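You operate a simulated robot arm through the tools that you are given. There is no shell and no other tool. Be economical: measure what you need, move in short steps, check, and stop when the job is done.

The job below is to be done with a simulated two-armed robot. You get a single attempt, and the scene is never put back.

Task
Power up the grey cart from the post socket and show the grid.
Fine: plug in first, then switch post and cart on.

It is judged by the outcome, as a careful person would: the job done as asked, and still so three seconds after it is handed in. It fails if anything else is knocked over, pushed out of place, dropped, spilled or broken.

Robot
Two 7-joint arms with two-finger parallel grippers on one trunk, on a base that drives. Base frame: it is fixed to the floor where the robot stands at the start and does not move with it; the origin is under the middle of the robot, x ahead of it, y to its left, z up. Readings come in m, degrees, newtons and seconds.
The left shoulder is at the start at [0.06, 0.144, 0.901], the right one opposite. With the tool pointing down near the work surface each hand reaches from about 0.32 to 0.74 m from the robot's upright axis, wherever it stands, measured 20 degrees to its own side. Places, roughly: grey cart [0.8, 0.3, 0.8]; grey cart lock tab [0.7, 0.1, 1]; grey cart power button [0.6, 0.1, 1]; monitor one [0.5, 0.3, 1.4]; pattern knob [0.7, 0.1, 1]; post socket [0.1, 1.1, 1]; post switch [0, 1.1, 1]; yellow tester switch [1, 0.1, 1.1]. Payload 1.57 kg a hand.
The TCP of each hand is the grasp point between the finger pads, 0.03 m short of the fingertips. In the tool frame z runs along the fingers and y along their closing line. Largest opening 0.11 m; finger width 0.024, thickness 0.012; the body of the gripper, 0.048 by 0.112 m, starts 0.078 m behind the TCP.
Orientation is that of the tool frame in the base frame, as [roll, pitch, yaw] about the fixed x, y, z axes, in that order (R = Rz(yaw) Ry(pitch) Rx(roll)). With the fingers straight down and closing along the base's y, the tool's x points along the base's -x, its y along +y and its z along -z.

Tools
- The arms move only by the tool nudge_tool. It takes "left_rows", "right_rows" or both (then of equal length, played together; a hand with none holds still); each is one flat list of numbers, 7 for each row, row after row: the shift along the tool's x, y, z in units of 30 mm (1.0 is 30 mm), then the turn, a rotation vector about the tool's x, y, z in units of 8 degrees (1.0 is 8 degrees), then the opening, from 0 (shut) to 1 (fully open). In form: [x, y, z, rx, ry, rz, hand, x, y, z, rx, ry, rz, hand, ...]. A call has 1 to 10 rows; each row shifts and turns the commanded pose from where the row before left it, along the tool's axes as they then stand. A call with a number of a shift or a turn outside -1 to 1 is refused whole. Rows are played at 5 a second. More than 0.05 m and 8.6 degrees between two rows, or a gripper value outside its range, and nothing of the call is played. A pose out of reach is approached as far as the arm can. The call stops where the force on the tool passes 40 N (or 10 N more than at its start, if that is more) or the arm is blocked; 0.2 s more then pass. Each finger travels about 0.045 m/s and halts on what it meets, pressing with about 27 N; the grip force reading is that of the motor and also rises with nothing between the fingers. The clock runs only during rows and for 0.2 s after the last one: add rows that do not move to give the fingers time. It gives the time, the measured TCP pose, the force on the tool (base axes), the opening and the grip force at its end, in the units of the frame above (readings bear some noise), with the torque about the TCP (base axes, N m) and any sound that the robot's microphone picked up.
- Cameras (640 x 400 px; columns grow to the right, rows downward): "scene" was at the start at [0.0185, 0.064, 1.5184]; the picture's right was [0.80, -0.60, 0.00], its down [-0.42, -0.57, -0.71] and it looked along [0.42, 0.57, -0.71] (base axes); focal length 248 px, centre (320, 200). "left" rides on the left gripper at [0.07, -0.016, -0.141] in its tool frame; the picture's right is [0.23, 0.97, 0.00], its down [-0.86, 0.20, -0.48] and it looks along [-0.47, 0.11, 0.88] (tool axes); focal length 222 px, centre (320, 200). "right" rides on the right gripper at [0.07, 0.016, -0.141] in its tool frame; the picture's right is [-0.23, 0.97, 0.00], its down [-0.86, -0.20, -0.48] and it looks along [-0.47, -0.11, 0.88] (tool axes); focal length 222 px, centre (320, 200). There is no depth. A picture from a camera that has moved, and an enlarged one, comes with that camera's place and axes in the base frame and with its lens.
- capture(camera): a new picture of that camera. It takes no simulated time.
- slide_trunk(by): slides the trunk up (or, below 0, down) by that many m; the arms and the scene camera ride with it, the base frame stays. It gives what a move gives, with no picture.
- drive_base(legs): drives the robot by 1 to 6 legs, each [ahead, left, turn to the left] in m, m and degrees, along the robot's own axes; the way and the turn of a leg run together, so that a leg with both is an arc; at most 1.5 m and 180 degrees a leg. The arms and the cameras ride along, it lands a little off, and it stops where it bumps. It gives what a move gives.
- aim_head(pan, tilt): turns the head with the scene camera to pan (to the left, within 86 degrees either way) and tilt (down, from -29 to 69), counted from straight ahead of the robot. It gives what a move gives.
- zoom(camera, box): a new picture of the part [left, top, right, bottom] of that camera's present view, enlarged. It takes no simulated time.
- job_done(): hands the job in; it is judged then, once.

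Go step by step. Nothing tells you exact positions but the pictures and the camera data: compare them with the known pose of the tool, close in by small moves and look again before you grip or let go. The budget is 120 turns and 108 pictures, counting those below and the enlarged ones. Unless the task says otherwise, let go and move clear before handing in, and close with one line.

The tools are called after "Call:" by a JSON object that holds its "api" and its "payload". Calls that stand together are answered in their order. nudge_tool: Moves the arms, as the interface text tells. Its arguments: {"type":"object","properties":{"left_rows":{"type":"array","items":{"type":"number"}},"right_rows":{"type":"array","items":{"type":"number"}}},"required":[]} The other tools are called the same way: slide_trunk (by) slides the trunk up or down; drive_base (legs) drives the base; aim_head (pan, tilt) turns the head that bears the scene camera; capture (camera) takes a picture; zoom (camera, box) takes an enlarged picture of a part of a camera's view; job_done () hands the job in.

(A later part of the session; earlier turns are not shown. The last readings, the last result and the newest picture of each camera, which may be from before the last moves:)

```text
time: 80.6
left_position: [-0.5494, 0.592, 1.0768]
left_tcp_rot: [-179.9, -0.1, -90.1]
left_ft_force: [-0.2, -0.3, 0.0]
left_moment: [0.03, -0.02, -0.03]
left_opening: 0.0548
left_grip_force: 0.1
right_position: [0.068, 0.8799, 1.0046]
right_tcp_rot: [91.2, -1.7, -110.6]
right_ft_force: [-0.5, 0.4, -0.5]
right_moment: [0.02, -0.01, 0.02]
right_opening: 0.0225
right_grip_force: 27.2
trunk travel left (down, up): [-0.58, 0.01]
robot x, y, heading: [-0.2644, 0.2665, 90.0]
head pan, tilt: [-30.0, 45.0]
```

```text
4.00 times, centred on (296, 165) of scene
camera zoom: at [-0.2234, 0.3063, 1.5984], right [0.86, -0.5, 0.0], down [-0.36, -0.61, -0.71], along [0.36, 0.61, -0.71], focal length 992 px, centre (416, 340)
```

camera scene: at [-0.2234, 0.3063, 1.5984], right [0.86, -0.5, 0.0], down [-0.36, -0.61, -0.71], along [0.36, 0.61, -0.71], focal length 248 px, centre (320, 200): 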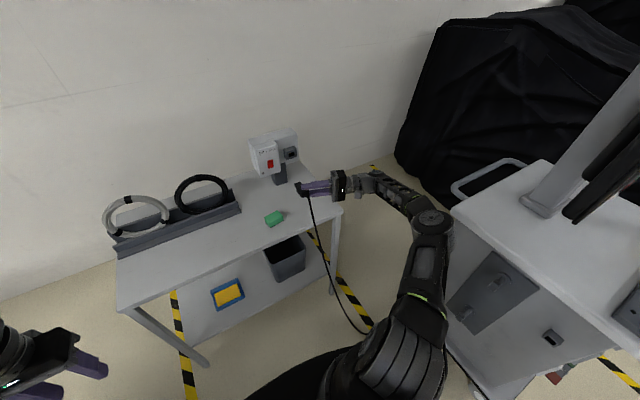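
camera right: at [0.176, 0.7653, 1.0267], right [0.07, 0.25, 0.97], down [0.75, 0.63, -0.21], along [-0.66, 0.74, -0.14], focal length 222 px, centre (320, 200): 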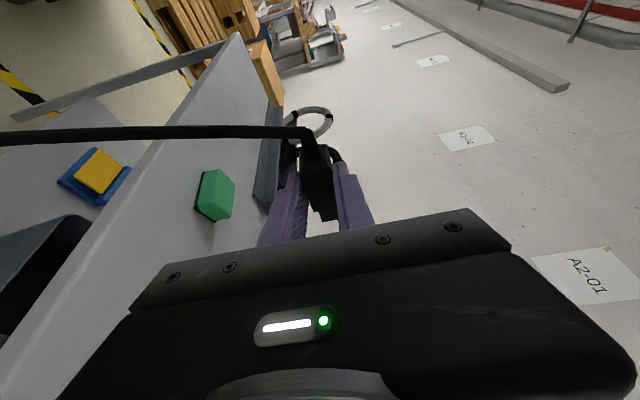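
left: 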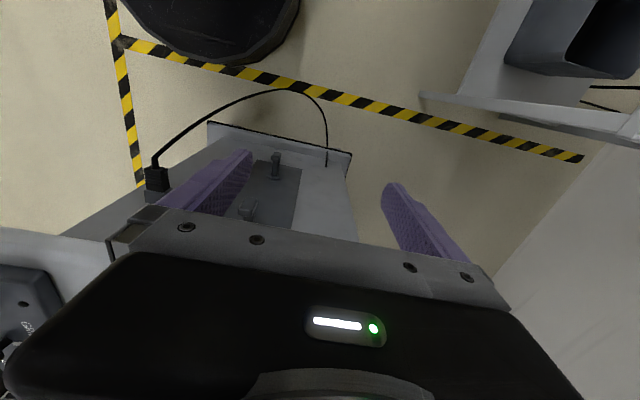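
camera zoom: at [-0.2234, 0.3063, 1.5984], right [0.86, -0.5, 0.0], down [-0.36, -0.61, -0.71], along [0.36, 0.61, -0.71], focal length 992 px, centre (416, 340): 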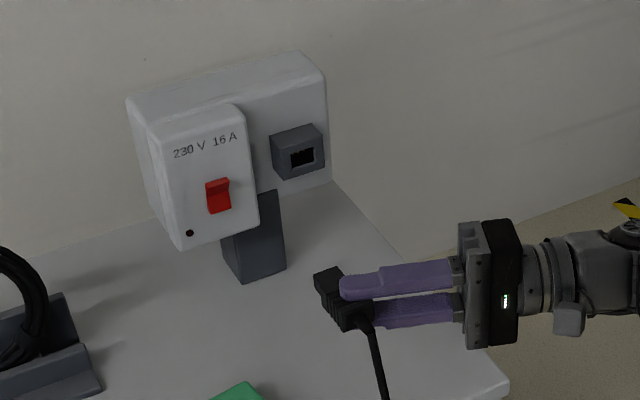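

Triangulated socket mouth ≈ [0.114, 1.13, 0.99]; the plug tip is at about [0.047, 0.93, 1.003], nearly level and aimed right. I'll retract the arm 0.1 m (fixing a 2° pitch), drive ahead, then shift the base right, to get a comfortable insertion reach.

Call:
{"api": "nudge_tool", "payload": {"right_rows": [0.78, 0, -0.293, 0, 0, 0, 0, 0.78, 0, -0.293, 0, 0, 0, 0, 0.78, 0, -0.293, 0, 0, 0, 0, 0.78, 0, -0.293, 0, 0, 0, 0, 0, 0, 0, -0.088, 0, -0.234, 0]}}

Call:
{"api": "drive_base", "payload": {"legs": [[0.19, 0, 0]]}}

Call:
{"api": "drive_base", "payload": {"legs": [[0, -0.14, 0]]}}

Call:
{"api": "capture", "payload": {"camera": "scene"}}

```text
time: 81.8
left_position: [-0.5499, 0.5912, 1.0772]
left_tcp_rot: [180.0, -0.1, -90.2]
left_ft_force: [0.7, -0.7, 0.2]
left_moment: [0.02, 0.0, -0.01]
left_opening: 0.0552
left_grip_force: 0.1
right_position: [0.066, 0.7779, 1.0068]
right_tcp_rot: [90.4, 0.2, -110.6]
right_ft_force: [0.2, -0.2, -0.7]
right_moment: [-0.04, 0.0, 0.01]
right_opening: 0.0221
right_grip_force: 26.8
trunk travel left (down, up): [-0.58, 0.01]
robot x, y, heading: [-0.2664, 0.2681, 89.8]
head pan, tilt: [-30.0, 45.0]
```

```text
time: 83.4
left_position: [-0.5466, 0.787, 1.0772]
left_tcp_rot: [179.9, 0.0, -90.3]
left_ft_force: [-0.9, 0.3, 0.8]
left_moment: [-0.04, -0.04, 0.01]
left_opening: 0.0552
left_grip_force: 0.1
right_position: [0.0681, 0.9717, 1.0068]
right_tcp_rot: [90.4, 0.1, -110.8]
right_ft_force: [1.0, 0.8, -1.2]
right_moment: [0.02, 0.03, 0.0]
right_opening: 0.0222
right_grip_force: 27.1
trunk travel left (down, up): [-0.58, 0.01]
robot x, y, heading: [-0.2611, 0.4618, 89.4]
head pan, tilt: [-30.0, 45.0]
```

```text
time: 84.7
left_position: [-0.4057, 0.7862, 1.078]
left_tcp_rot: [179.9, -0.1, -90.4]
left_ft_force: [0.8, -0.1, 0.6]
left_moment: [0.01, 0.06, -0.03]
left_opening: 0.0552
left_grip_force: 0.0
right_position: [0.211, 0.969, 1.0071]
right_tcp_rot: [90.4, 0.1, -110.9]
right_ft_force: [-0.6, 0.1, -0.8]
right_moment: [-0.02, 0.01, 0.03]
right_opening: 0.0222
right_grip_force: 27.3
trunk travel left (down, up): [-0.58, 0.01]
robot x, y, heading: [-0.1243, 0.4602, 89.5]
head pan, tilt: [-30.0, 45.0]
```

```text
43 pictures are left
camera scene: at [-0.0802, 0.4987, 1.5984], right [0.86, -0.51, 0.0], down [-0.36, -0.61, -0.71], along [0.36, 0.61, -0.71], focal length 248 px, centre (320, 200)
```

scene: 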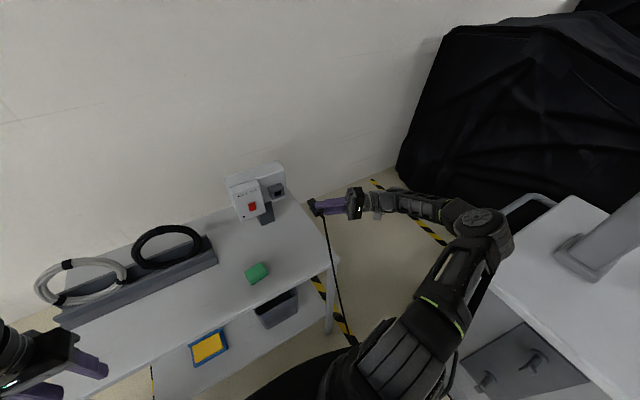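

Clear on all sides. Shift the arm left to line up with the socket and lower slightly, then zoom.

Call:
{"api": "nudge_tool", "payload": {"right_rows": [0.3, -0.133, 0.79, 0, 0, 0, 0, 0.3, -0.133, 0.79, 0, 0, 0, 0, 0.3, -0.133, 0.79, 0, 0, 0, 0]}}

Call:
{"api": "zoom", "payload": {"camera": "scene", "box": [220, 150, 348, 230]}}

```text
time: 85.5
left_position: [-0.4067, 0.7857, 1.0769]
left_tcp_rot: [180.0, 0.0, -90.5]
left_ft_force: [-0.2, -0.1, -0.4]
left_moment: [-0.03, -0.02, -0.02]
left_opening: 0.0551
left_grip_force: 0.1
right_position: [0.1339, 0.9707, 0.9957]
right_tcp_rot: [90.4, 0.1, -110.9]
right_ft_force: [0.2, -0.2, -0.5]
right_moment: [0.03, 0.02, -0.01]
right_opening: 0.0221
right_grip_force: 27.2
trunk travel left (down, up): [-0.58, 0.01]
robot x, y, heading: [-0.1226, 0.4613, 89.7]
head pan, tilt: [-30.0, 45.0]
```

```text
5.00 times, centred on (284, 190) of scene
camera zoom: at [-0.0826, 0.4988, 1.5984], right [0.86, -0.51, 0.0], down [-0.36, -0.61, -0.71], along [0.36, 0.61, -0.71], focal length 1240 px, centre (500, 250)
```

zoom: 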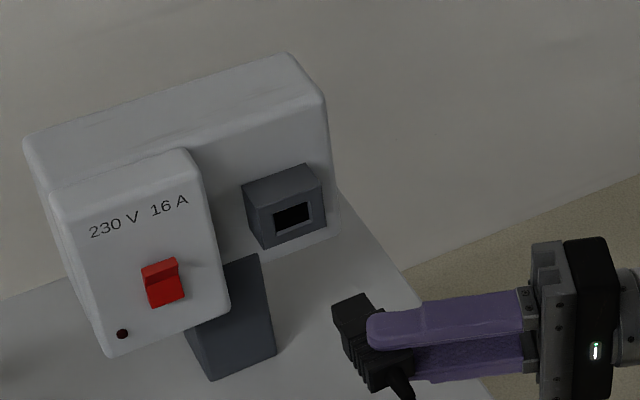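

Aligned within a few mm. Advance 6 cm with a 5 mm drop and zoom tightly.

Call:
{"api": "nudge_tool", "payload": {"right_rows": [-0.623, -0.057, 0.238, 0, 0, 0, 0, -0.623, -0.057, 0.238, 0, 0, 0, 0, -0.623, -0.057, 0.238, 0, 0, 0, 0]}}

Call:
{"api": "zoom", "payload": {"camera": "scene", "box": [264, 176, 312, 212]}}

```text
time: 86.3
left_position: [-0.4069, 0.7885, 1.0768]
left_tcp_rot: [-179.9, -0.1, -90.4]
left_ft_force: [0.4, 0.2, -0.1]
left_moment: [-0.04, -0.03, 0.0]
left_opening: 0.0551
left_grip_force: 0.1
right_position: [0.1319, 1.0294, 0.9908]
right_tcp_rot: [90.4, 0.1, -110.9]
right_ft_force: [-0.6, -0.2, -1.0]
right_moment: [-0.02, -0.02, 0.01]
right_opening: 0.0223
right_grip_force: 27.3
trunk travel left (down, up): [-0.58, 0.01]
robot x, y, heading: [-0.1187, 0.464, 89.6]
head pan, tilt: [-30.0, 45.0]
```

```text
11.11 times, centred on (288, 194) of scene
camera zoom: at [-0.0824, 0.4994, 1.5984], right [0.86, -0.51, 0.0], down [-0.36, -0.61, -0.71], along [0.36, 0.61, -0.71], focal length 2755 px, centre (676, 267)
```

zoom: 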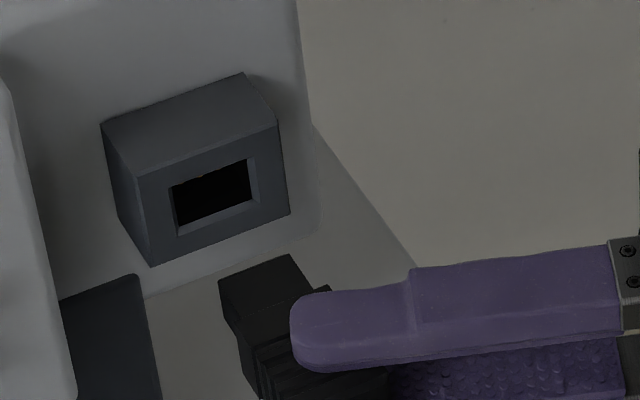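

The plug is about 6 mm left and 2 mm high of the socket. Correct that while advancing 3 cm, then re-zoom.

Call:
{"api": "nudge_tool", "payload": {"right_rows": [-0.5, -0.033, 0.085, 0, 0, 0, 0, -0.5, -0.033, 0.085, 0, 0, 0, 0]}}

Call:
{"api": "zoom", "payload": {"camera": "scene", "box": [264, 176, 312, 212]}}

```text
time: 86.9
left_position: [-0.4071, 0.7855, 1.0775]
left_tcp_rot: [180.0, -0.1, -90.4]
left_ft_force: [-0.2, -0.6, -0.5]
left_moment: [0.0, -0.03, 0.03]
left_opening: 0.0547
left_grip_force: 0.1
right_position: [0.1398, 1.0602, 0.9892]
right_tcp_rot: [90.3, 0.2, -110.9]
right_ft_force: [0.2, 0.6, -0.9]
right_moment: [-0.02, -0.02, 0.01]
right_opening: 0.0221
right_grip_force: 27.1
trunk travel left (down, up): [-0.58, 0.01]
robot x, y, heading: [-0.126, 0.463, 89.4]
head pan, tilt: [-30.0, 45.0]
```

```text
11.11 times, centred on (288, 194) of scene
camera zoom: at [-0.0822, 0.4988, 1.5984], right [0.86, -0.51, 0.0], down [-0.36, -0.61, -0.71], along [0.36, 0.61, -0.71], focal length 2755 px, centre (676, 267)
```

zoom: 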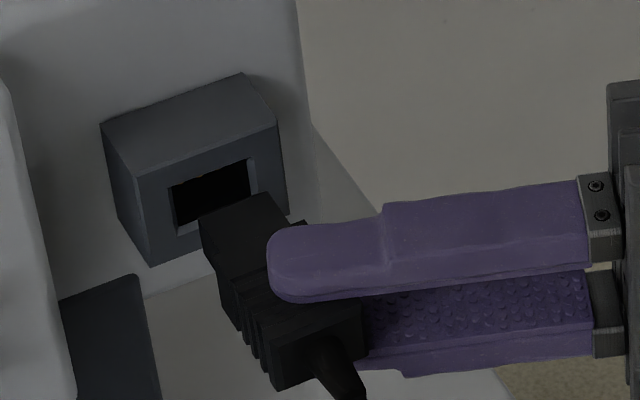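

By image projection the plug now lines up with the mouth; about 17 mm gap. Lower 2 mm and advance slowly, watching force.

Call:
{"api": "nudge_tool", "payload": {"right_rows": [0, -0.067, 0, 0, 0, 0, 0, -0.25, 0, 0.095, 0, 0, 0, 0, -0.25, 0, 0.095, 0, 0, 0, 0, -0.25, 0, 0.095, 0, 0, 0, 0]}}

Call:
{"api": "zoom", "payload": {"camera": "scene", "box": [264, 176, 312, 212]}}

```text
time: 87.9
left_position: [-0.407, 0.7828, 1.0781]
left_tcp_rot: [-180.0, 0.1, -90.4]
left_ft_force: [-0.1, 0.0, -0.3]
left_moment: [0.02, 0.05, -0.01]
left_opening: 0.055
left_grip_force: 0.0
right_position: [0.139, 1.0791, 0.9884]
right_tcp_rot: [90.2, 0.3, -111.0]
right_ft_force: [-5.7, -9.3, 1.9]
right_moment: [-0.19, -0.24, 0.48]
right_opening: 0.022
right_grip_force: 27.3
trunk travel left (down, up): [-0.58, 0.01]
robot x, y, heading: [-0.1205, 0.4576, 89.6]
head pan, tilt: [-30.0, 45.0]
```

```text
11.11 times, centred on (288, 194) of scene
camera zoom: at [-0.0821, 0.4947, 1.5985], right [0.86, -0.51, 0.0], down [-0.36, -0.61, -0.71], along [0.36, 0.61, -0.71], focal length 2755 px, centre (676, 267)
```

zoom: 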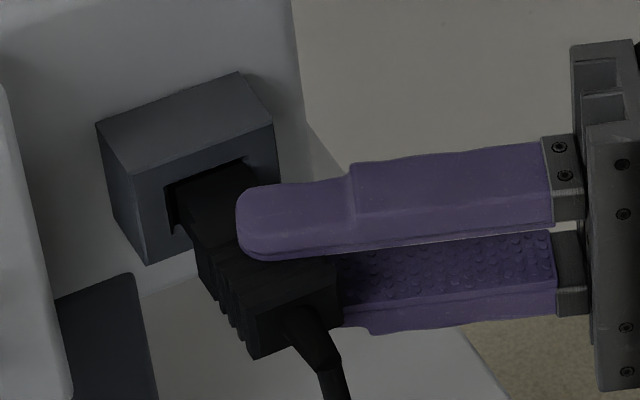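

The tip is entering but pressing the right edge slightly. Shift 2 mm left and push on a bit.

Call:
{"api": "nudge_tool", "payload": {"right_rows": [0.024, 0, 0.062, 0, 0, 0, 0, -0.156, 0, 0.06, 0, 0, 0, 0, -0.156, 0, 0.06, 0, 0, 0, 0]}}

Call:
{"api": "zoom", "payload": {"camera": "scene", "box": [264, 176, 312, 212]}}

```text
time: 88.7
left_position: [-0.4068, 0.7861, 1.0767]
left_tcp_rot: [180.0, 0.0, -90.4]
left_ft_force: [0.6, 0.4, 0.2]
left_moment: [0.02, -0.01, 0.01]
left_opening: 0.0549
left_grip_force: 0.0
right_position: [0.1363, 1.0919, 0.9883]
right_tcp_rot: [90.2, 0.4, -110.9]
right_ft_force: [0.5, -4.3, 17.9]
right_moment: [0.62, 0.48, 0.11]
right_opening: 0.0223
right_grip_force: 27.0
trunk travel left (down, up): [-0.58, 0.01]
robot x, y, heading: [-0.1254, 0.4599, 89.4]
head pan, tilt: [-30.0, 45.0]
```

```text
11.11 times, centred on (288, 194) of scene
camera zoom: at [-0.0829, 0.496, 1.5987], right [0.86, -0.51, 0.0], down [-0.36, -0.61, -0.71], along [0.36, 0.61, -0.71], focal length 2755 px, centre (676, 267)
```

zoom: 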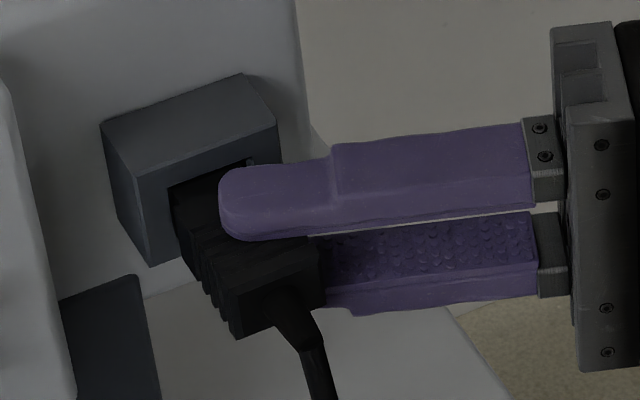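

It's going in; the +z force says I'm slightly low. Raise 2 mm and continue.

Call:
{"api": "nudge_tool", "payload": {"right_rows": [0, 0.08, 0, 0, 0, 0, 0, -0.156, 0, 0.06, 0, 0, 0, 0, -0.156, 0, 0.06, 0, 0, 0, 0]}}

Call:
{"api": "zoom", "payload": {"camera": "scene", "box": [264, 176, 312, 212]}}

```text
time: 89.5
left_position: [-0.4072, 0.7827, 1.078]
left_tcp_rot: [180.0, 0.1, -90.4]
left_ft_force: [0.0, 0.0, 0.1]
left_moment: [0.01, -0.02, -0.01]
left_opening: 0.0549
left_grip_force: 0.0
right_position: [0.1382, 1.0993, 0.9886]
right_tcp_rot: [90.5, 0.3, -110.7]
right_ft_force: [0.0, -23.1, 8.6]
right_moment: [0.12, 0.31, 0.25]
right_opening: 0.0221
right_grip_force: 26.9
trunk travel left (down, up): [-0.58, 0.01]
robot x, y, heading: [-0.1203, 0.4615, 89.5]
head pan, tilt: [-30.0, 45.0]
```

```text
11.11 times, centred on (288, 194) of scene
camera zoom: at [-0.0825, 0.4941, 1.5985], right [0.86, -0.51, 0.0], down [-0.36, -0.61, -0.71], along [0.36, 0.61, -0.71], focal length 2755 px, centre (676, 267)
```

zoom: 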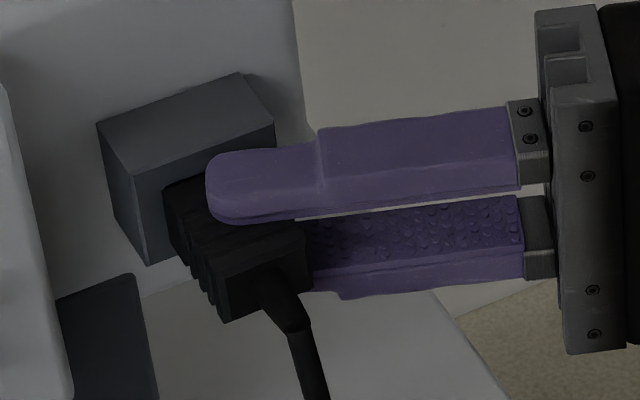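

About 20 mm in, with 23 N of resistance. Push a little more to seat it.

Call:
{"api": "nudge_tool", "payload": {"right_rows": [-0.1, 0.03, 0.038, 0, 0, 0, 0, -0.1, 0, 0.038, 0, 0, 0, 0, 0, 0, 0, 0, 0, 0, 0]}}

Call:
{"api": "zoom", "payload": {"camera": "scene", "box": [264, 176, 312, 212]}}

```text
time: 90.1
left_position: [-0.4061, 0.7839, 1.077]
left_tcp_rot: [180.0, 0.1, -90.5]
left_ft_force: [0.8, 0.7, 0.2]
left_moment: [0.01, 0.04, 0.02]
left_opening: 0.055
left_grip_force: 0.0
right_position: [0.1385, 1.1026, 0.9893]
right_tcp_rot: [90.4, 0.0, -110.2]
right_ft_force: [0.7, -14.2, 5.5]
right_moment: [0.14, 0.3, 0.17]
right_opening: 0.022
right_grip_force: 26.6
trunk travel left (down, up): [-0.58, 0.01]
robot x, y, heading: [-0.1252, 0.455, 89.6]
head pan, tilt: [-30.0, 45.0]
stopped in row 2 (right hand): the force on the tool passed its limit (the readings are from after the stop); the commanded pose is now the measured one
```

```text
11.11 times, centred on (288, 194) of scene
camera zoom: at [-0.0821, 0.4955, 1.5986], right [0.86, -0.51, 0.0], down [-0.36, -0.61, -0.71], along [0.36, 0.61, -0.71], focal length 2755 px, centre (676, 267)
```

zoom: 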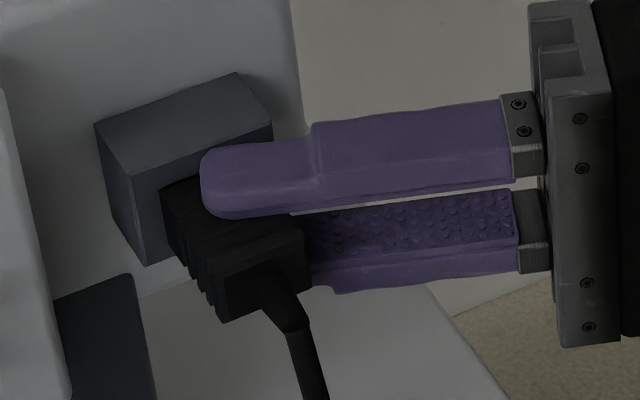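

The plug body is flush against the socket block and the force limit tripped, so it's seated. Open the fingers and withdraw sideways.

Call:
{"api": "nudge_tool", "payload": {"right_rows": [0, 0, 0, 0, 0, 0, 0.55, 0, 0, 0, 0, 0, 0, 0.55, 0, 0, 0, 0, 0, 0, 0.55, 0, 0, -0.3, 0, 0, 0, 0.55, 0, 0, -0.7, 0, 0, 0, 0.55, 0, 0, -1, 0, 0, 0, 0.55, 0, 0, -1, 0, 0, 0, 0.55]}}

Call:
{"api": "zoom", "payload": {"camera": "scene", "box": [240, 150, 340, 225]}}

```text
time: 91.7
left_position: [-0.4076, 0.7856, 1.0775]
left_tcp_rot: [180.0, 0.0, -90.5]
left_ft_force: [-0.3, 0.7, 0.2]
left_moment: [0.01, 0.0, -0.01]
left_opening: 0.0551
left_grip_force: 0.0
right_position: [0.1937, 1.0857, 0.9871]
right_tcp_rot: [90.6, 0.0, -110.6]
right_ft_force: [-0.2, -0.3, 0.3]
right_moment: [0.01, 0.01, 0.03]
right_opening: 0.0606
right_grip_force: 0.2
right hand out of reach, approached as far as the arm can: row 7
trunk travel left (down, up): [-0.58, 0.01]
robot x, y, heading: [-0.1244, 0.4603, 89.6]
head pan, tilt: [-30.0, 45.0]
```

```text
5.33 times, centred on (290, 188) of scene
camera zoom: at [-0.083, 0.4984, 1.5985], right [0.86, -0.51, 0.0], down [-0.36, -0.61, -0.71], along [0.36, 0.61, -0.71], focal length 1322 px, centre (480, 267)
```

zoom: 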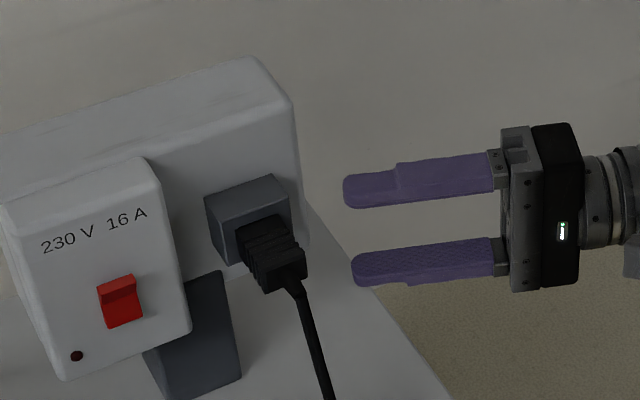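

The plug stays in. The rocker is at about [0.012, 1.118, 0.986]. I'll draw the right hand back, close it and turn it to point at the switch.

Call:
{"api": "nudge_tool", "payload": {"right_rows": [0.935, 0, -0.352, 0, 0, 0, 0, 0.935, 0, -0.352, 0, 0, 0, 0, 0.935, 0, -0.352, 0, 0, 0, 0, 0.935, 0, -0.352, 0, 0, 0, 0, 0.935, 0, -0.352, 0, 0, 0, 0]}}

Call:
{"api": "nudge_tool", "payload": {"right_rows": [0, 0, 0, 0, -0.958, 0, 0, 0, 0, 0, 0, -0.958, 0, 0, 0, 0, 0, 0, -0.958, 0, 0, 0, 0, 0, 0, -0.958, 0, 0, 0, 0, 0, 0, -0.958, 0, 0, 0, 0, 0, 0, -0.958, 0, 0, 0, 0, 0, 0, -0.958, 0, 0, 0, 0, 0, 0, -0.958, 0, 0, 0, 0, 0, 0, -0.958, 0, 0]}}

Call:
{"api": "capture", "payload": {"camera": "scene"}}

```text
time: 92.9
left_position: [-0.4069, 0.7842, 1.078]
left_tcp_rot: [180.0, 0.1, -90.4]
left_ft_force: [-0.7, -0.7, 0.3]
left_moment: [0.02, 0.02, 0.0]
left_opening: 0.0551
left_grip_force: 0.1
right_position: [0.1939, 0.9346, 0.9896]
right_tcp_rot: [90.5, 0.0, -110.3]
right_ft_force: [0.5, -0.7, -0.1]
right_moment: [-0.01, 0.01, 0.0]
right_opening: 0.0
right_grip_force: 20.6
trunk travel left (down, up): [-0.58, 0.01]
robot x, y, heading: [-0.1221, 0.4586, 89.6]
head pan, tilt: [-30.0, 45.0]
```

```text
time: 94.9
left_position: [-0.4074, 0.786, 1.0771]
left_tcp_rot: [179.9, -0.1, -90.5]
left_ft_force: [-0.2, 0.7, 0.2]
left_moment: [0.02, 0.01, 0.02]
left_opening: 0.055
left_grip_force: 0.0
right_position: [0.1982, 0.9348, 0.9866]
right_tcp_rot: [90.3, 0.6, -179.5]
right_ft_force: [-0.1, -0.6, -0.5]
right_moment: [-0.03, 0.0, 0.0]
right_opening: 0.0
right_grip_force: 21.4
trunk travel left (down, up): [-0.58, 0.01]
robot x, y, heading: [-0.1227, 0.4608, 89.6]
head pan, tilt: [-30.0, 45.0]
```

```text
34 pictures are left
camera scene: at [-0.0824, 0.4984, 1.5984], right [0.86, -0.51, 0.0], down [-0.36, -0.61, -0.71], along [0.36, 0.61, -0.71], focal length 248 px, centre (320, 200)
```

scene: 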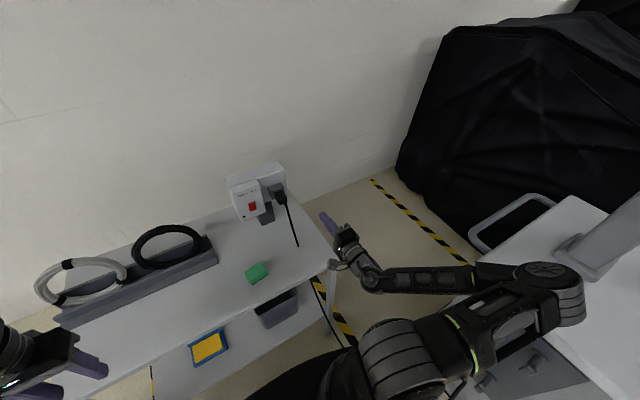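

The elbow is out over the cart corner, so moving the hand left/forward (which pulls it in) is next: slide left to the switch's x, slightly raised.

Call:
{"api": "nudge_tool", "payload": {"right_rows": [0.9, 0.3, 0, 0, 0, 0, 0, 0.9, 0.3, 0, 0, 0, 0, 0, 0.9, 0.2, 0, 0, 0, 0, 0, 0.9, 0, 0, 0, 0, 0, 0, 0.9, 0, 0, 0, 0, 0, 0, 0.9, 0, 0, 0, 0, 0, 0, 0.8, 0, 0, 0, 0, 0, 0]}}

Call:
{"api": "capture", "payload": {"camera": "scene"}}

```text
time: 96.5
left_position: [-0.406, 0.7854, 1.0766]
left_tcp_rot: [180.0, -0.2, -90.5]
left_ft_force: [0.1, 0.3, 0.3]
left_moment: [-0.01, 0.0, -0.01]
left_opening: 0.055
left_grip_force: 0.1
right_position: [0.0246, 0.9658, 0.982]
right_tcp_rot: [90.2, 0.4, -179.4]
right_ft_force: [-0.7, -0.5, 0.4]
right_moment: [-0.04, 0.02, -0.03]
right_opening: 0.0
right_grip_force: 21.2
right hand out of reach, approached as far as the arm can: row 1, 2, 3, 4
trunk travel left (down, up): [-0.58, 0.01]
robot x, y, heading: [-0.1206, 0.4615, 89.5]
head pan, tilt: [-30.0, 45.0]
```

```text
33 pictures are left
camera scene: at [-0.0823, 0.4982, 1.5985], right [0.86, -0.51, 0.0], down [-0.36, -0.61, -0.71], along [0.36, 0.61, -0.71], focal length 248 px, centre (320, 200)
```

scene: 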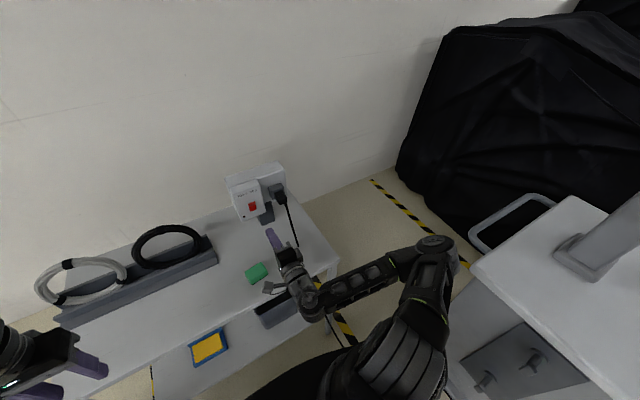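

The elbow is clear now. Approach the upper half of the rocker and check.

Call:
{"api": "nudge_tool", "payload": {"right_rows": [0.12, 0.19, 0.95, 0, 0, 0, 0, 0.12, 0.19, 0.95, 0, 0, 0, 0, 0.12, 0.19, 0.95, 0, 0, 0, 0]}}

Call:
{"api": "zoom", "payload": {"camera": "scene", "box": [215, 155, 311, 227]}}

```text
time: 97.3
left_position: [-0.4065, 0.7854, 1.077]
left_tcp_rot: [-180.0, -0.1, -90.6]
left_ft_force: [-0.2, -0.1, 0.2]
left_moment: [0.0, -0.03, -0.01]
left_opening: 0.0551
left_grip_force: 0.2
right_position: [0.0104, 1.0506, 0.9995]
right_tcp_rot: [90.2, 0.5, -179.3]
right_ft_force: [-0.4, 0.2, -0.3]
right_moment: [-0.01, -0.02, 0.02]
right_opening: 0.0
right_grip_force: 21.7
trunk travel left (down, up): [-0.58, 0.01]
robot x, y, heading: [-0.1236, 0.4585, 89.3]
head pan, tilt: [-30.0, 45.0]
```

```text
5.56 times, centred on (263, 191) of scene
camera zoom: at [-0.083, 0.4987, 1.5984], right [0.86, -0.51, 0.0], down [-0.36, -0.61, -0.71], along [0.36, 0.61, -0.71], focal length 1378 px, centre (637, 250)
```

zoom: 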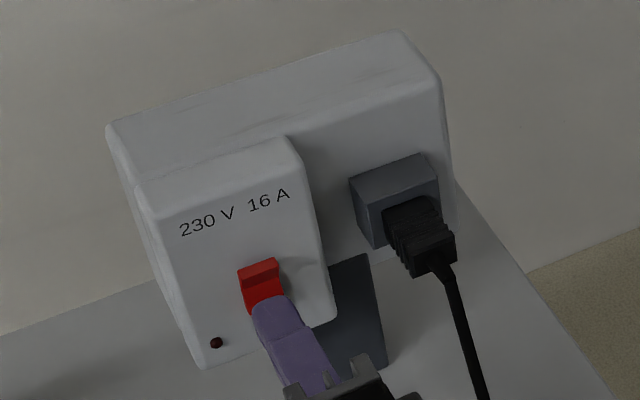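

The rocker's top edge sticks out, so pressing the top is right. Push forward gently.

Call:
{"api": "nudge_tool", "payload": {"right_rows": [-0.07, 0, 0.4, 0, 0, 0, 0, 0, 0, 0.4, 0, 0, 0, 0, 0, 0, 0.2, 0, 0, 0, 0, 0, 0, 0.2, 0, 0, 0, 0]}}

Call:
{"api": "zoom", "payload": {"camera": "scene", "box": [215, 155, 311, 227]}}

```text
time: 98.3
left_position: [-0.4059, 0.7854, 1.0763]
left_tcp_rot: [180.0, -0.1, -90.5]
left_ft_force: [0.2, -0.7, -0.9]
left_moment: [0.0, 0.02, 0.0]
left_opening: 0.055
left_grip_force: 0.0
right_position: [0.0126, 1.085, 0.9987]
right_tcp_rot: [90.2, 0.5, -179.3]
right_ft_force: [0.0, -0.7, -0.1]
right_moment: [0.01, 0.0, 0.01]
right_opening: 0.0002
right_grip_force: 21.0
trunk travel left (down, up): [-0.58, 0.01]
robot x, y, heading: [-0.1231, 0.4638, 89.5]
head pan, tilt: [-30.0, 45.0]
```

```text
5.56 times, centred on (263, 191) of scene
camera zoom: at [-0.0821, 0.4976, 1.5984], right [0.86, -0.51, 0.0], down [-0.36, -0.61, -0.71], along [0.36, 0.61, -0.71], focal length 1378 px, centre (637, 250)
```

zoom: 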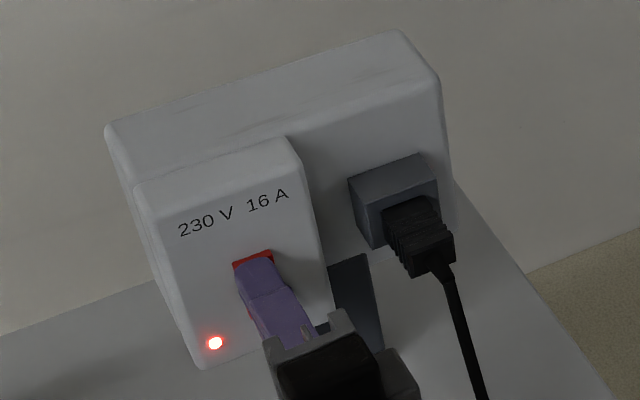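

The post lamp is lit: switched on. Now back straight away from the post, shift left, back up further, then check.

Call:
{"api": "drive_base", "payload": {"legs": [[-0.14, 0, 0], [0, 0.2, 0], [-0.24, 0, 0]]}}

Call:
{"api": "aim_head", "payload": {"pan": -40, "tilt": 45}}

Call:
{"api": "capture", "payload": {"camera": "scene"}}

```text
time: 102.3
left_position: [-0.6144, 0.3989, 1.0771]
left_tcp_rot: [-179.9, -0.1, -90.1]
left_ft_force: [-0.6, -0.8, -0.2]
left_moment: [0.07, -0.01, 0.03]
left_opening: 0.0549
left_grip_force: 0.0
right_position: [-0.1966, 0.7032, 1.0004]
right_tcp_rot: [90.2, 0.5, -178.8]
right_ft_force: [0.1, 0.3, 0.1]
right_moment: [0.05, 0.03, 0.0]
right_opening: 0.0001
right_grip_force: 21.5
trunk travel left (down, up): [-0.58, 0.01]
robot x, y, heading: [-0.3298, 0.0787, 90.0]
head pan, tilt: [-30.0, 45.0]
```

```text
time: 103.0
left_position: [-0.615, 0.3991, 1.0765]
left_tcp_rot: [-180.0, -0.1, -90.0]
left_ft_force: [0.6, 0.1, -0.1]
left_moment: [0.0, 0.02, -0.03]
left_opening: 0.0553
left_grip_force: 0.1
right_position: [-0.1985, 0.7031, 1.0009]
right_tcp_rot: [90.2, 0.5, -178.7]
right_ft_force: [-0.6, -0.6, 0.0]
right_moment: [0.0, -0.01, 0.0]
right_opening: 0.0
right_grip_force: 21.3
trunk travel left (down, up): [-0.58, 0.01]
robot x, y, heading: [-0.3272, 0.0736, 89.8]
head pan, tilt: [-40.0, 45.0]
```

```text
30 pictures are left
camera scene: at [-0.2767, 0.1066, 1.5984], right [0.77, -0.64, 0.0], down [-0.46, -0.54, -0.71], along [0.46, 0.54, -0.71], focal length 248 px, centre (320, 200)
```

scene: 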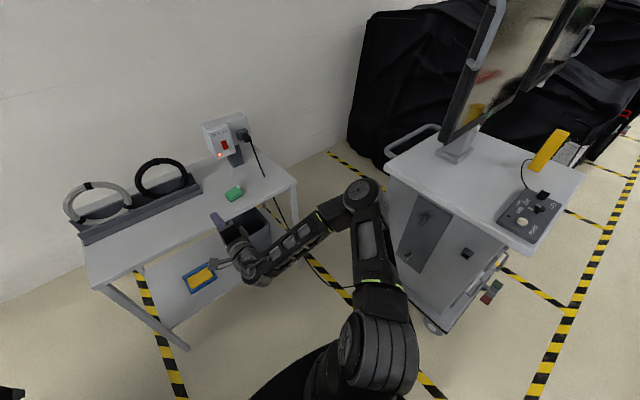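

Everything is fine behind. Now point the right hand down again (tilt 90°, then yaw back to the standard pose).

Call:
{"api": "nudge_tool", "payload": {"right_rows": [0, 0, -0.5, 0.9375, 0, 0, 0, 0, 0, -0.5, 0.9375, 0, 0, 0, 0, 0, -0.5, 0.9375, 0, 0, 0, 0, 0, -0.5, 0.9375, 0, 0, 0, 0, 0, -0.5, 0.9375, 0, 0, 0, 0, 0, 0, 0.9375, 0, 0, 0, 0, 0, 0, 0.9375, 0, 0, 0, 0, 0, 0, 0.9375, 0, 0, 0, 0, 0, 0, 0.9375, 0, 0, 0, 0, 0, 0, 0.9375, 0, 0, 0]}}

Call:
{"api": "nudge_tool", "payload": {"right_rows": [0, 0, 0, 0.9375, 0, 0, 0, 0, 0, 0, 0.9375, 0, 0, 0, 0, 0, 0, 0, 0, -1, 0, 0, 0, 0, 0, 0, -1, 0, 0, 0, 0, 0, 0, -1, 0, 0, 0, 0, 0, 0, -1, 0, 0, 0, 0, 0, 0, -1, 0, 0, 0, 0, 0, 0, -1, 0, 0, 0, 0, 0, 0, -1, 0, 0, 0, 0, 0, 0, -1, 0]}}

Call:
{"api": "nudge_tool", "payload": {"right_rows": [0, 0, 0, 0, 0, -1, 0, 0, 0, 0, 0, 0, -1, 0, 0, 0, 0, 0, 0, -1, 0]}}

```text
time: 105.2
left_position: [-0.6149, 0.3992, 1.0775]
left_tcp_rot: [-180.0, 0.0, -90.0]
left_ft_force: [0.6, 0.2, -1.1]
left_moment: [-0.01, -0.06, 0.0]
left_opening: 0.055
left_grip_force: 0.1
right_position: [-0.1703, 0.5892, 0.8701]
right_tcp_rot: [111.6, -0.2, -178.3]
right_ft_force: [0.2, 0.3, 0.8]
right_moment: [-0.04, 0.0, 0.0]
right_opening: 0.0001
right_grip_force: 21.0
right hand out of reach, approached as far as the arm can: row 1, 2, 3, 4, 5, 6, 7, 8, 9, 10
trunk travel left (down, up): [-0.58, 0.01]
robot x, y, heading: [-0.325, 0.0769, 89.9]
head pan, tilt: [-40.0, 45.0]
```

```text
time: 107.4
left_position: [-0.6153, 0.4012, 1.0776]
left_tcp_rot: [180.0, -0.1, -90.0]
left_ft_force: [0.5, 0.5, 0.2]
left_moment: [-0.01, -0.03, 0.01]
left_opening: 0.0551
left_grip_force: 0.0
right_position: [-0.104, 0.581, 0.8425]
right_tcp_rot: [131.8, 56.4, -141.1]
right_ft_force: [0.1, 0.1, 0.2]
right_moment: [0.0, -0.05, 0.0]
right_opening: 0.0
right_grip_force: 21.3
right hand out of reach, approached as far as the arm can: row 1, 2, 4, 5, 6, 7, 8, 9, 10
trunk travel left (down, up): [-0.58, 0.01]
robot x, y, heading: [-0.3309, 0.0738, 90.0]
head pan, tilt: [-40.0, 45.0]
```

```text
time: 108.2
left_position: [-0.6147, 0.3997, 1.0776]
left_tcp_rot: [-180.0, -0.2, -90.0]
left_ft_force: [-0.6, 0.6, 0.1]
left_moment: [0.0, 0.03, 0.0]
left_opening: 0.055
left_grip_force: 0.1
right_position: [-0.0639, 0.5942, 0.8544]
right_tcp_rot: [174.2, 68.0, -93.9]
right_ft_force: [0.4, 0.3, 0.6]
right_moment: [0.0, -0.01, 0.04]
right_opening: 0.0003
right_grip_force: 21.3
right hand out of reach, approached as far as the arm can: row 1, 2, 3
trunk travel left (down, up): [-0.58, 0.01]
robot x, y, heading: [-0.3272, 0.076, 89.9]
head pan, tilt: [-40.0, 45.0]
```

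The hand came around with a 68° tilt remaining. Raise it 0.14 m and rotate the rest to vertical.

Call:
{"api": "nudge_tool", "payload": {"right_rows": [-0.93, 0, -0.375, 0, 0, 0, 0, -0.93, 0, -0.375, 0, 0, 0, 0, -0.93, 0, -0.375, 0, 0, 0, 0, -0.93, 0, -0.375, 0, 0, 0, 0, -0.93, 0, -0.375, 0, 0, 0, 0]}}

Call:
{"api": "nudge_tool", "payload": {"right_rows": [0, 0, 0, 0, 0.94, 0, 0, 0, 0, 0, 0, 0.94, 0, 0, 0, 0, 0, 0, 0.94, 0, 0, 0, 0, 0, 0, 0.94, 0, 0, 0, 0, 0, 0, 0.94, 0, 0, 0, 0, 0, 0, 0.94, 0, 0, 0, 0, 0, 0, 0.94, 0, 0, 0, 0, 0, 0, 0.94, 0, 0, 0, 0, 0, 0, 0.94, 0, 0]}}

Call:
{"api": "capture", "payload": {"camera": "scene"}}

```text
time: 109.4
left_position: [-0.6155, 0.3989, 1.078]
left_tcp_rot: [180.0, 0.0, -90.0]
left_ft_force: [0.1, 0.3, 0.2]
left_moment: [0.01, 0.03, 0.0]
left_opening: 0.0547
left_grip_force: 0.1
right_position: [-0.056, 0.5991, 1.0036]
right_tcp_rot: [174.3, 68.3, -94.1]
right_ft_force: [-0.3, 0.0, -0.6]
right_moment: [0.0, -0.02, 0.04]
right_opening: 0.0
right_grip_force: 21.5
right hand out of reach, approached as far as the arm can: row 5
trunk travel left (down, up): [-0.58, 0.01]
robot x, y, heading: [-0.3314, 0.0761, 90.0]
head pan, tilt: [-40.0, 45.0]
```

```text
time: 111.4
left_position: [-0.6151, 0.4, 1.0775]
left_tcp_rot: [-180.0, -0.1, -90.0]
left_ft_force: [-0.4, 0.3, 0.1]
left_moment: [0.0, -0.01, 0.0]
left_opening: 0.0549
left_grip_force: 0.0
right_position: [-0.0566, 0.5995, 0.9937]
right_tcp_rot: [178.4, 4.3, -89.5]
right_ft_force: [0.7, 0.9, 0.4]
right_moment: [-0.05, 0.02, 0.0]
right_opening: 0.0
right_grip_force: 21.6
right hand out of reach, approached as far as the arm can: row 4, 5
trunk travel left (down, up): [-0.58, 0.01]
robot x, y, heading: [-0.3241, 0.074, 89.8]
head pan, tilt: [-40.0, 45.0]
```

```text
29 pictures are left
camera scene: at [-0.2766, 0.1074, 1.5984], right [0.76, -0.64, 0.0], down [-0.46, -0.54, -0.71], along [0.46, 0.54, -0.71], focal length 248 px, centre (320, 200)
```

scene: 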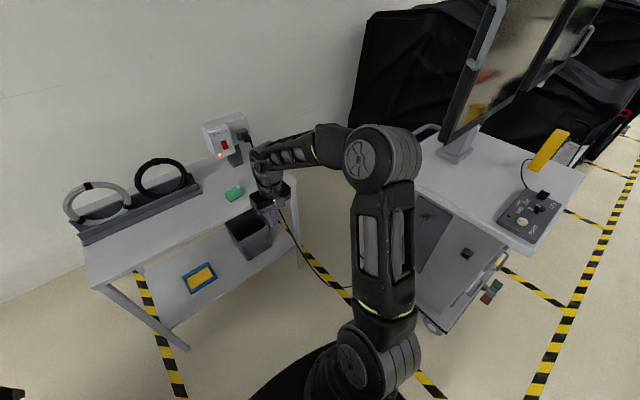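

The hand points down. Raise it above the cart-top level, then turn to face the cart.

Call:
{"api": "nudge_tool", "payload": {"right_rows": [0, 0, -0.87, 0, 0.54, 0, 0, 0, 0, -0.87, 0, 0, 0, 0, 0, 0, -0.87, 0, 0, 0, 0, 0, 0, -0.87, 0, 0, 0, 0, 0, 0, -0.87, 0, 0, 0, 0]}}

Call:
{"api": "drive_base", "payload": {"legs": [[0, 0, -90]]}}

Call:
{"api": "drive_base", "payload": {"legs": [[0.2, 0.08, 0]]}}

Call:
{"api": "aim_head", "payload": {"pan": 0, "tilt": 35}}

Call:
{"api": "capture", "payload": {"camera": "scene"}}

```text
time: 112.6
left_position: [-0.616, 0.4003, 1.0779]
left_tcp_rot: [180.0, -0.1, -90.0]
left_ft_force: [0.6, -0.5, -0.1]
left_moment: [0.04, -0.01, -0.02]
left_opening: 0.055
left_grip_force: 0.1
right_position: [-0.055, 0.5967, 1.1245]
right_tcp_rot: [178.5, 0.1, -89.3]
right_ft_force: [0.2, -0.6, -0.6]
right_moment: [0.03, -0.01, 0.0]
right_opening: 0.0
right_grip_force: 21.7
trunk travel left (down, up): [-0.58, 0.01]
robot x, y, heading: [-0.3319, 0.0791, 90.2]
head pan, tilt: [-40.0, 45.0]
```

```text
time: 116.8
left_position: [-0.0059, 0.3629, 1.0778]
left_tcp_rot: [-180.0, -0.1, -179.7]
left_ft_force: [1.1, 0.0, 0.3]
left_moment: [0.01, -0.02, -0.02]
left_opening: 0.0547
left_grip_force: 0.1
right_position: [0.1946, -0.1978, 1.1247]
right_tcp_rot: [178.5, 0.2, -179.1]
right_ft_force: [-0.5, 0.3, -1.0]
right_moment: [-0.01, 0.01, 0.0]
right_opening: 0.0
right_grip_force: 20.9
trunk travel left (down, up): [-0.58, 0.01]
robot x, y, heading: [-0.3309, 0.0788, 0.2]
head pan, tilt: [-40.0, 45.0]
```

```text
time: 118.5
left_position: [0.1975, 0.4412, 1.0767]
left_tcp_rot: [-180.0, -0.1, -179.8]
left_ft_force: [0.6, 0.1, 0.3]
left_moment: [0.01, 0.05, -0.02]
left_opening: 0.055
left_grip_force: 0.1
right_position: [0.3968, -0.1198, 1.1241]
right_tcp_rot: [178.4, 0.2, -179.3]
right_ft_force: [0.0, 0.3, -0.3]
right_moment: [0.01, 0.06, -0.01]
right_opening: 0.0001
right_grip_force: 21.2
trunk travel left (down, up): [-0.58, 0.01]
robot x, y, heading: [-0.132, 0.155, 0.2]
head pan, tilt: [-40.0, 45.0]
```

```text
time: 119.5
left_position: [0.1963, 0.4406, 1.0779]
left_tcp_rot: [180.0, -0.1, -179.9]
left_ft_force: [-0.6, -0.1, 0.1]
left_moment: [0.0, -0.01, -0.02]
left_opening: 0.0552
left_grip_force: 0.0
right_position: [0.3947, -0.1197, 1.1246]
right_tcp_rot: [178.6, 0.1, -179.2]
right_ft_force: [0.1, -0.5, 0.5]
right_moment: [-0.04, 0.05, 0.02]
right_opening: 0.0
right_grip_force: 21.7
trunk travel left (down, up): [-0.58, 0.01]
robot x, y, heading: [-0.1284, 0.1503, -0.2]
head pan, tilt: [0.0, 35.0]
```

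```text
28 pictures are left
camera scene: at [-0.0697, 0.1525, 1.6132], right [0.0, -1.0, 0.0], down [-0.57, 0.0, -0.82], along [0.82, 0.0, -0.57], focal length 248 px, centre (320, 200)
```

scene: 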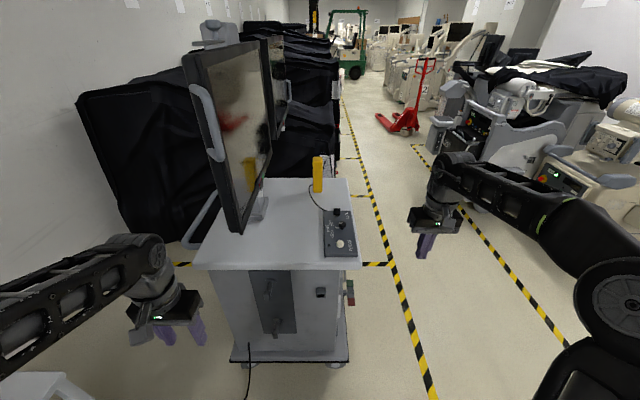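

The cart is in place. Zoom on the panel.

Call:
{"api": "zoom", "payload": {"camera": "scene", "box": [310, 195, 366, 265]}}

```text
5.71 times, centred on (338, 230) of scene
camera zoom: at [-0.0697, 0.1525, 1.6132], right [0.0, -1.0, 0.0], down [-0.57, 0.0, -0.82], along [0.82, 0.0, -0.57], focal length 1417 px, centre (217, 29)
```

zoom: 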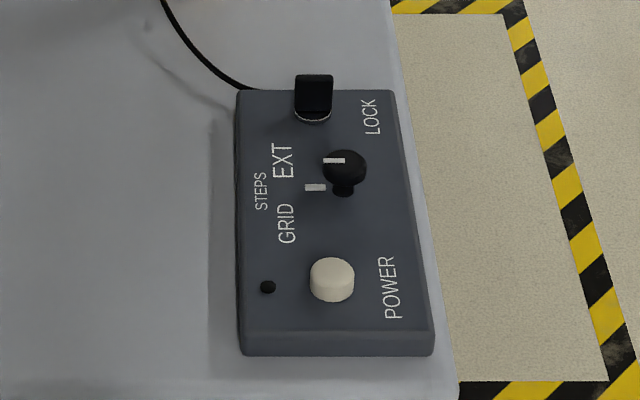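

The knob pointer is at STEPS (middle); GRID is about 40° counter-clockwise of it. First the power button at ≈[0.55, 0.083, 1.0]. Drive a little closer and bring the hand above it.

Call:
{"api": "drive_base", "payload": {"legs": [[0.08, 0.03, 0]]}}

Call:
{"api": "nudge_tool", "payload": {"right_rows": [0, 0.9, 0, 0, 0, 0, 0, 0, 0.9, 0, 0, 0, 0, 0, 0, 0.9, 0, 0, 0, 0, 0, 0, 0.9, 0, 0, 0, 0, 0, 0, 0.9, 0, 0, 0, 0, 0]}}

Call:
{"api": "capture", "payload": {"camera": "right"}}

```text
time: 120.6
left_position: [0.2768, 0.4728, 1.0778]
left_tcp_rot: [179.9, -0.1, -179.7]
left_ft_force: [-0.2, 0.1, -0.6]
left_moment: [-0.01, 0.01, 0.0]
left_opening: 0.055
left_grip_force: 0.0
right_position: [0.4773, -0.0861, 1.1243]
right_tcp_rot: [178.5, 0.1, -179.0]
right_ft_force: [0.0, 0.0, -0.2]
right_moment: [-0.05, 0.03, -0.03]
right_opening: 0.0
right_grip_force: 21.5
trunk travel left (down, up): [-0.58, 0.01]
robot x, y, heading: [-0.0466, 0.1835, 0.1]
head pan, tilt: [0.0, 35.0]
```

```text
time: 121.8
left_position: [0.2769, 0.4733, 1.0772]
left_tcp_rot: [180.0, 0.0, -179.6]
left_ft_force: [-0.7, -0.7, 0.8]
left_moment: [-0.03, 0.01, 0.0]
left_opening: 0.055
left_grip_force: 0.2
right_position: [0.4752, 0.0486, 1.1296]
right_tcp_rot: [178.6, 0.2, -179.1]
right_ft_force: [0.0, 0.8, 0.0]
right_moment: [-0.01, -0.05, 0.0]
right_opening: 0.0
right_grip_force: 21.3
trunk travel left (down, up): [-0.58, 0.01]
robot x, y, heading: [-0.0469, 0.187, 0.4]
head pan, tilt: [0.0, 35.0]
```

```text
26 pictures are left
camera right: at [0.4046, 0.0615, 1.2713], right [0.21, 0.98, 0.03], down [0.86, -0.2, 0.48], along [0.47, -0.08, -0.88], focal length 222 px, centre (320, 200)
```

right: 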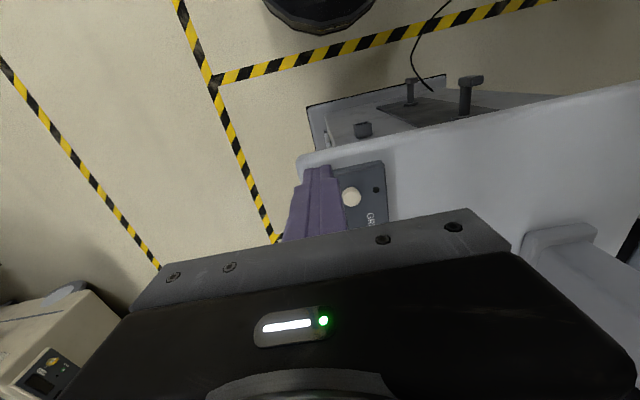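

Triangulating gives the button top at ≈[0.566, 0.081, 0.983]. Move above it and descend to 2–3 cm above.

Call:
{"api": "nudge_tool", "payload": {"right_rows": [-0.76, 0.27, 0, 0, 0, 0, 0, -0.76, 0.27, 0, 0, 0, 0, 0, -0.76, 0.27, 0, 0, 0, 0, 0, -0.76, 0.27, 0, 0, 0, 0, 0, 0, 0, 0.9, -0.1, 0, 0, 0, 0, 0, 0.9, -0.1, 0, 0, 0, 0, 0, 0.9, 0, 0, 0, 0]}}

Call:
{"api": "zoom", "payload": {"camera": "scene", "box": [310, 185, 406, 257]}}

Call:
{"api": "zoom", "payload": {"camera": "right", "box": [240, 120, 440, 245]}}

```text
time: 123.4
left_position: [0.277, 0.4737, 1.0773]
left_tcp_rot: [-180.0, 0.0, -179.8]
left_ft_force: [0.2, -0.8, -0.4]
left_moment: [0.02, 0.01, -0.05]
left_opening: 0.0546
left_grip_force: 0.0
right_position: [0.549, 0.0817, 1.0254]
right_tcp_rot: [176.7, 0.2, -179.1]
right_ft_force: [-0.4, 0.1, -0.9]
right_moment: [-0.01, -0.02, -0.01]
right_opening: 0.0002
right_grip_force: 21.6
right hand out of reach, approached as far as the arm can: row 2, 3, 4
trunk travel left (down, up): [-0.58, 0.01]
robot x, y, heading: [-0.0445, 0.1868, 0.1]
head pan, tilt: [0.0, 35.0]
```

```text
5.56 times, centred on (358, 221) of scene
camera zoom: at [0.0118, 0.1836, 1.6133], right [0.0, -1.0, 0.0], down [-0.57, 0.0, -0.82], along [0.82, 0.0, -0.57], focal length 1378 px, centre (109, 83)
```

zoom: 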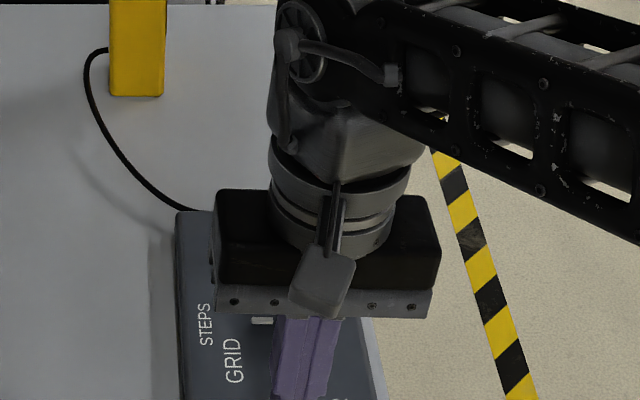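

```text
3.20 times, centred on (340, 182) of right
camera zoom: at [0.4801, 0.0902, 1.1673], right [0.21, 0.98, 0.06], down [0.86, -0.21, 0.47], along [0.47, -0.05, -0.88], focal length 711 px, centre (256, 256)
```

zoom: 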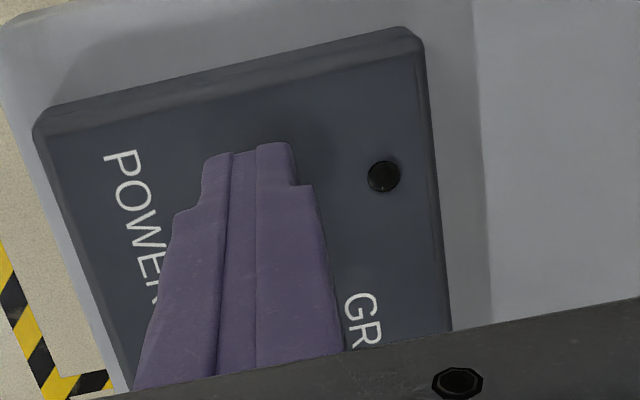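

Button and LED positions agree: button at [0.566, 0.080], LED at y≈0.121. I'm at the arm's reach limit, so lift, pull the left hand back, drive 6 cm closer, then position over the button.

Call:
{"api": "nudge_tool", "payload": {"left_rows": [0.85, 0, 0, 0, 0, 0, 0.5, 0.85, 0, 0, 0, 0, 0, 0.5, 0.85, 0, 0, 0, 0, 0, 0.5, 0.85, 0, 0, 0, 0, 0, 0.5], "right_rows": [0, 0, -0.8, 0.2, 0, 0, 0, 0, 0, -0.8, 0.2, 0, 0, 0, 0, 0, 0, 0, 0, 0, 0, 0, 0, 0, 0, 0, 0, 0]}}

Call:
{"api": "drive_base", "payload": {"legs": [[0.06, 0, 0]]}}

Call:
{"api": "capture", "payload": {"camera": "right"}}

```text
time: 124.4
left_position: [0.1745, 0.4735, 1.0786]
left_tcp_rot: [-179.9, 0.0, -179.8]
left_ft_force: [-0.5, -0.2, 0.0]
left_moment: [-0.02, -0.01, 0.0]
left_opening: 0.0547
left_grip_force: 0.0
right_position: [0.5466, 0.0794, 1.0727]
right_tcp_rot: [-179.8, 0.2, -179.0]
right_ft_force: [0.7, -0.5, -0.1]
right_moment: [-0.02, -0.01, -0.01]
right_opening: 0.0
right_grip_force: 21.4
trunk travel left (down, up): [-0.58, 0.01]
robot x, y, heading: [-0.0463, 0.1837, 0.2]
head pan, tilt: [0.0, 35.0]
```

```text
time: 125.4
left_position: [0.2352, 0.473, 1.0766]
left_tcp_rot: [-180.0, -0.2, -179.8]
left_ft_force: [-0.2, 1.1, -0.3]
left_moment: [0.05, 0.04, -0.01]
left_opening: 0.0552
left_grip_force: 0.0
right_position: [0.6069, 0.0798, 1.0719]
right_tcp_rot: [-179.9, 0.1, -179.1]
right_ft_force: [0.4, -0.4, -0.5]
right_moment: [0.0, 0.0, 0.03]
right_opening: 0.0002
right_grip_force: 21.7
trunk travel left (down, up): [-0.58, 0.01]
robot x, y, heading: [0.0133, 0.1857, 0.2]
head pan, tilt: [0.0, 35.0]
```

```text
23 pictures are left
camera right: at [0.5367, 0.0951, 1.2127], right [0.21, 0.98, 0.0], down [0.86, -0.19, 0.48], along [0.47, -0.1, -0.88], focal length 222 px, centre (320, 200)
```

right: 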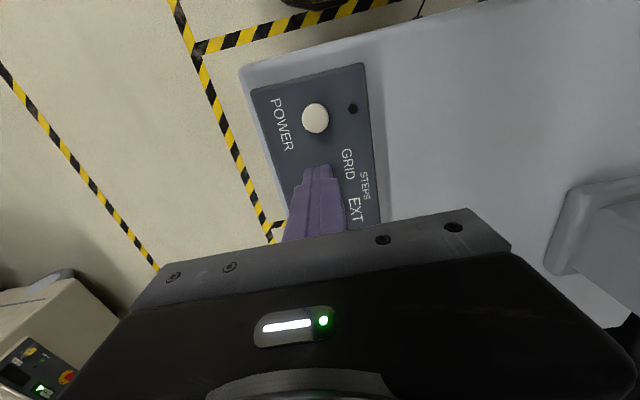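

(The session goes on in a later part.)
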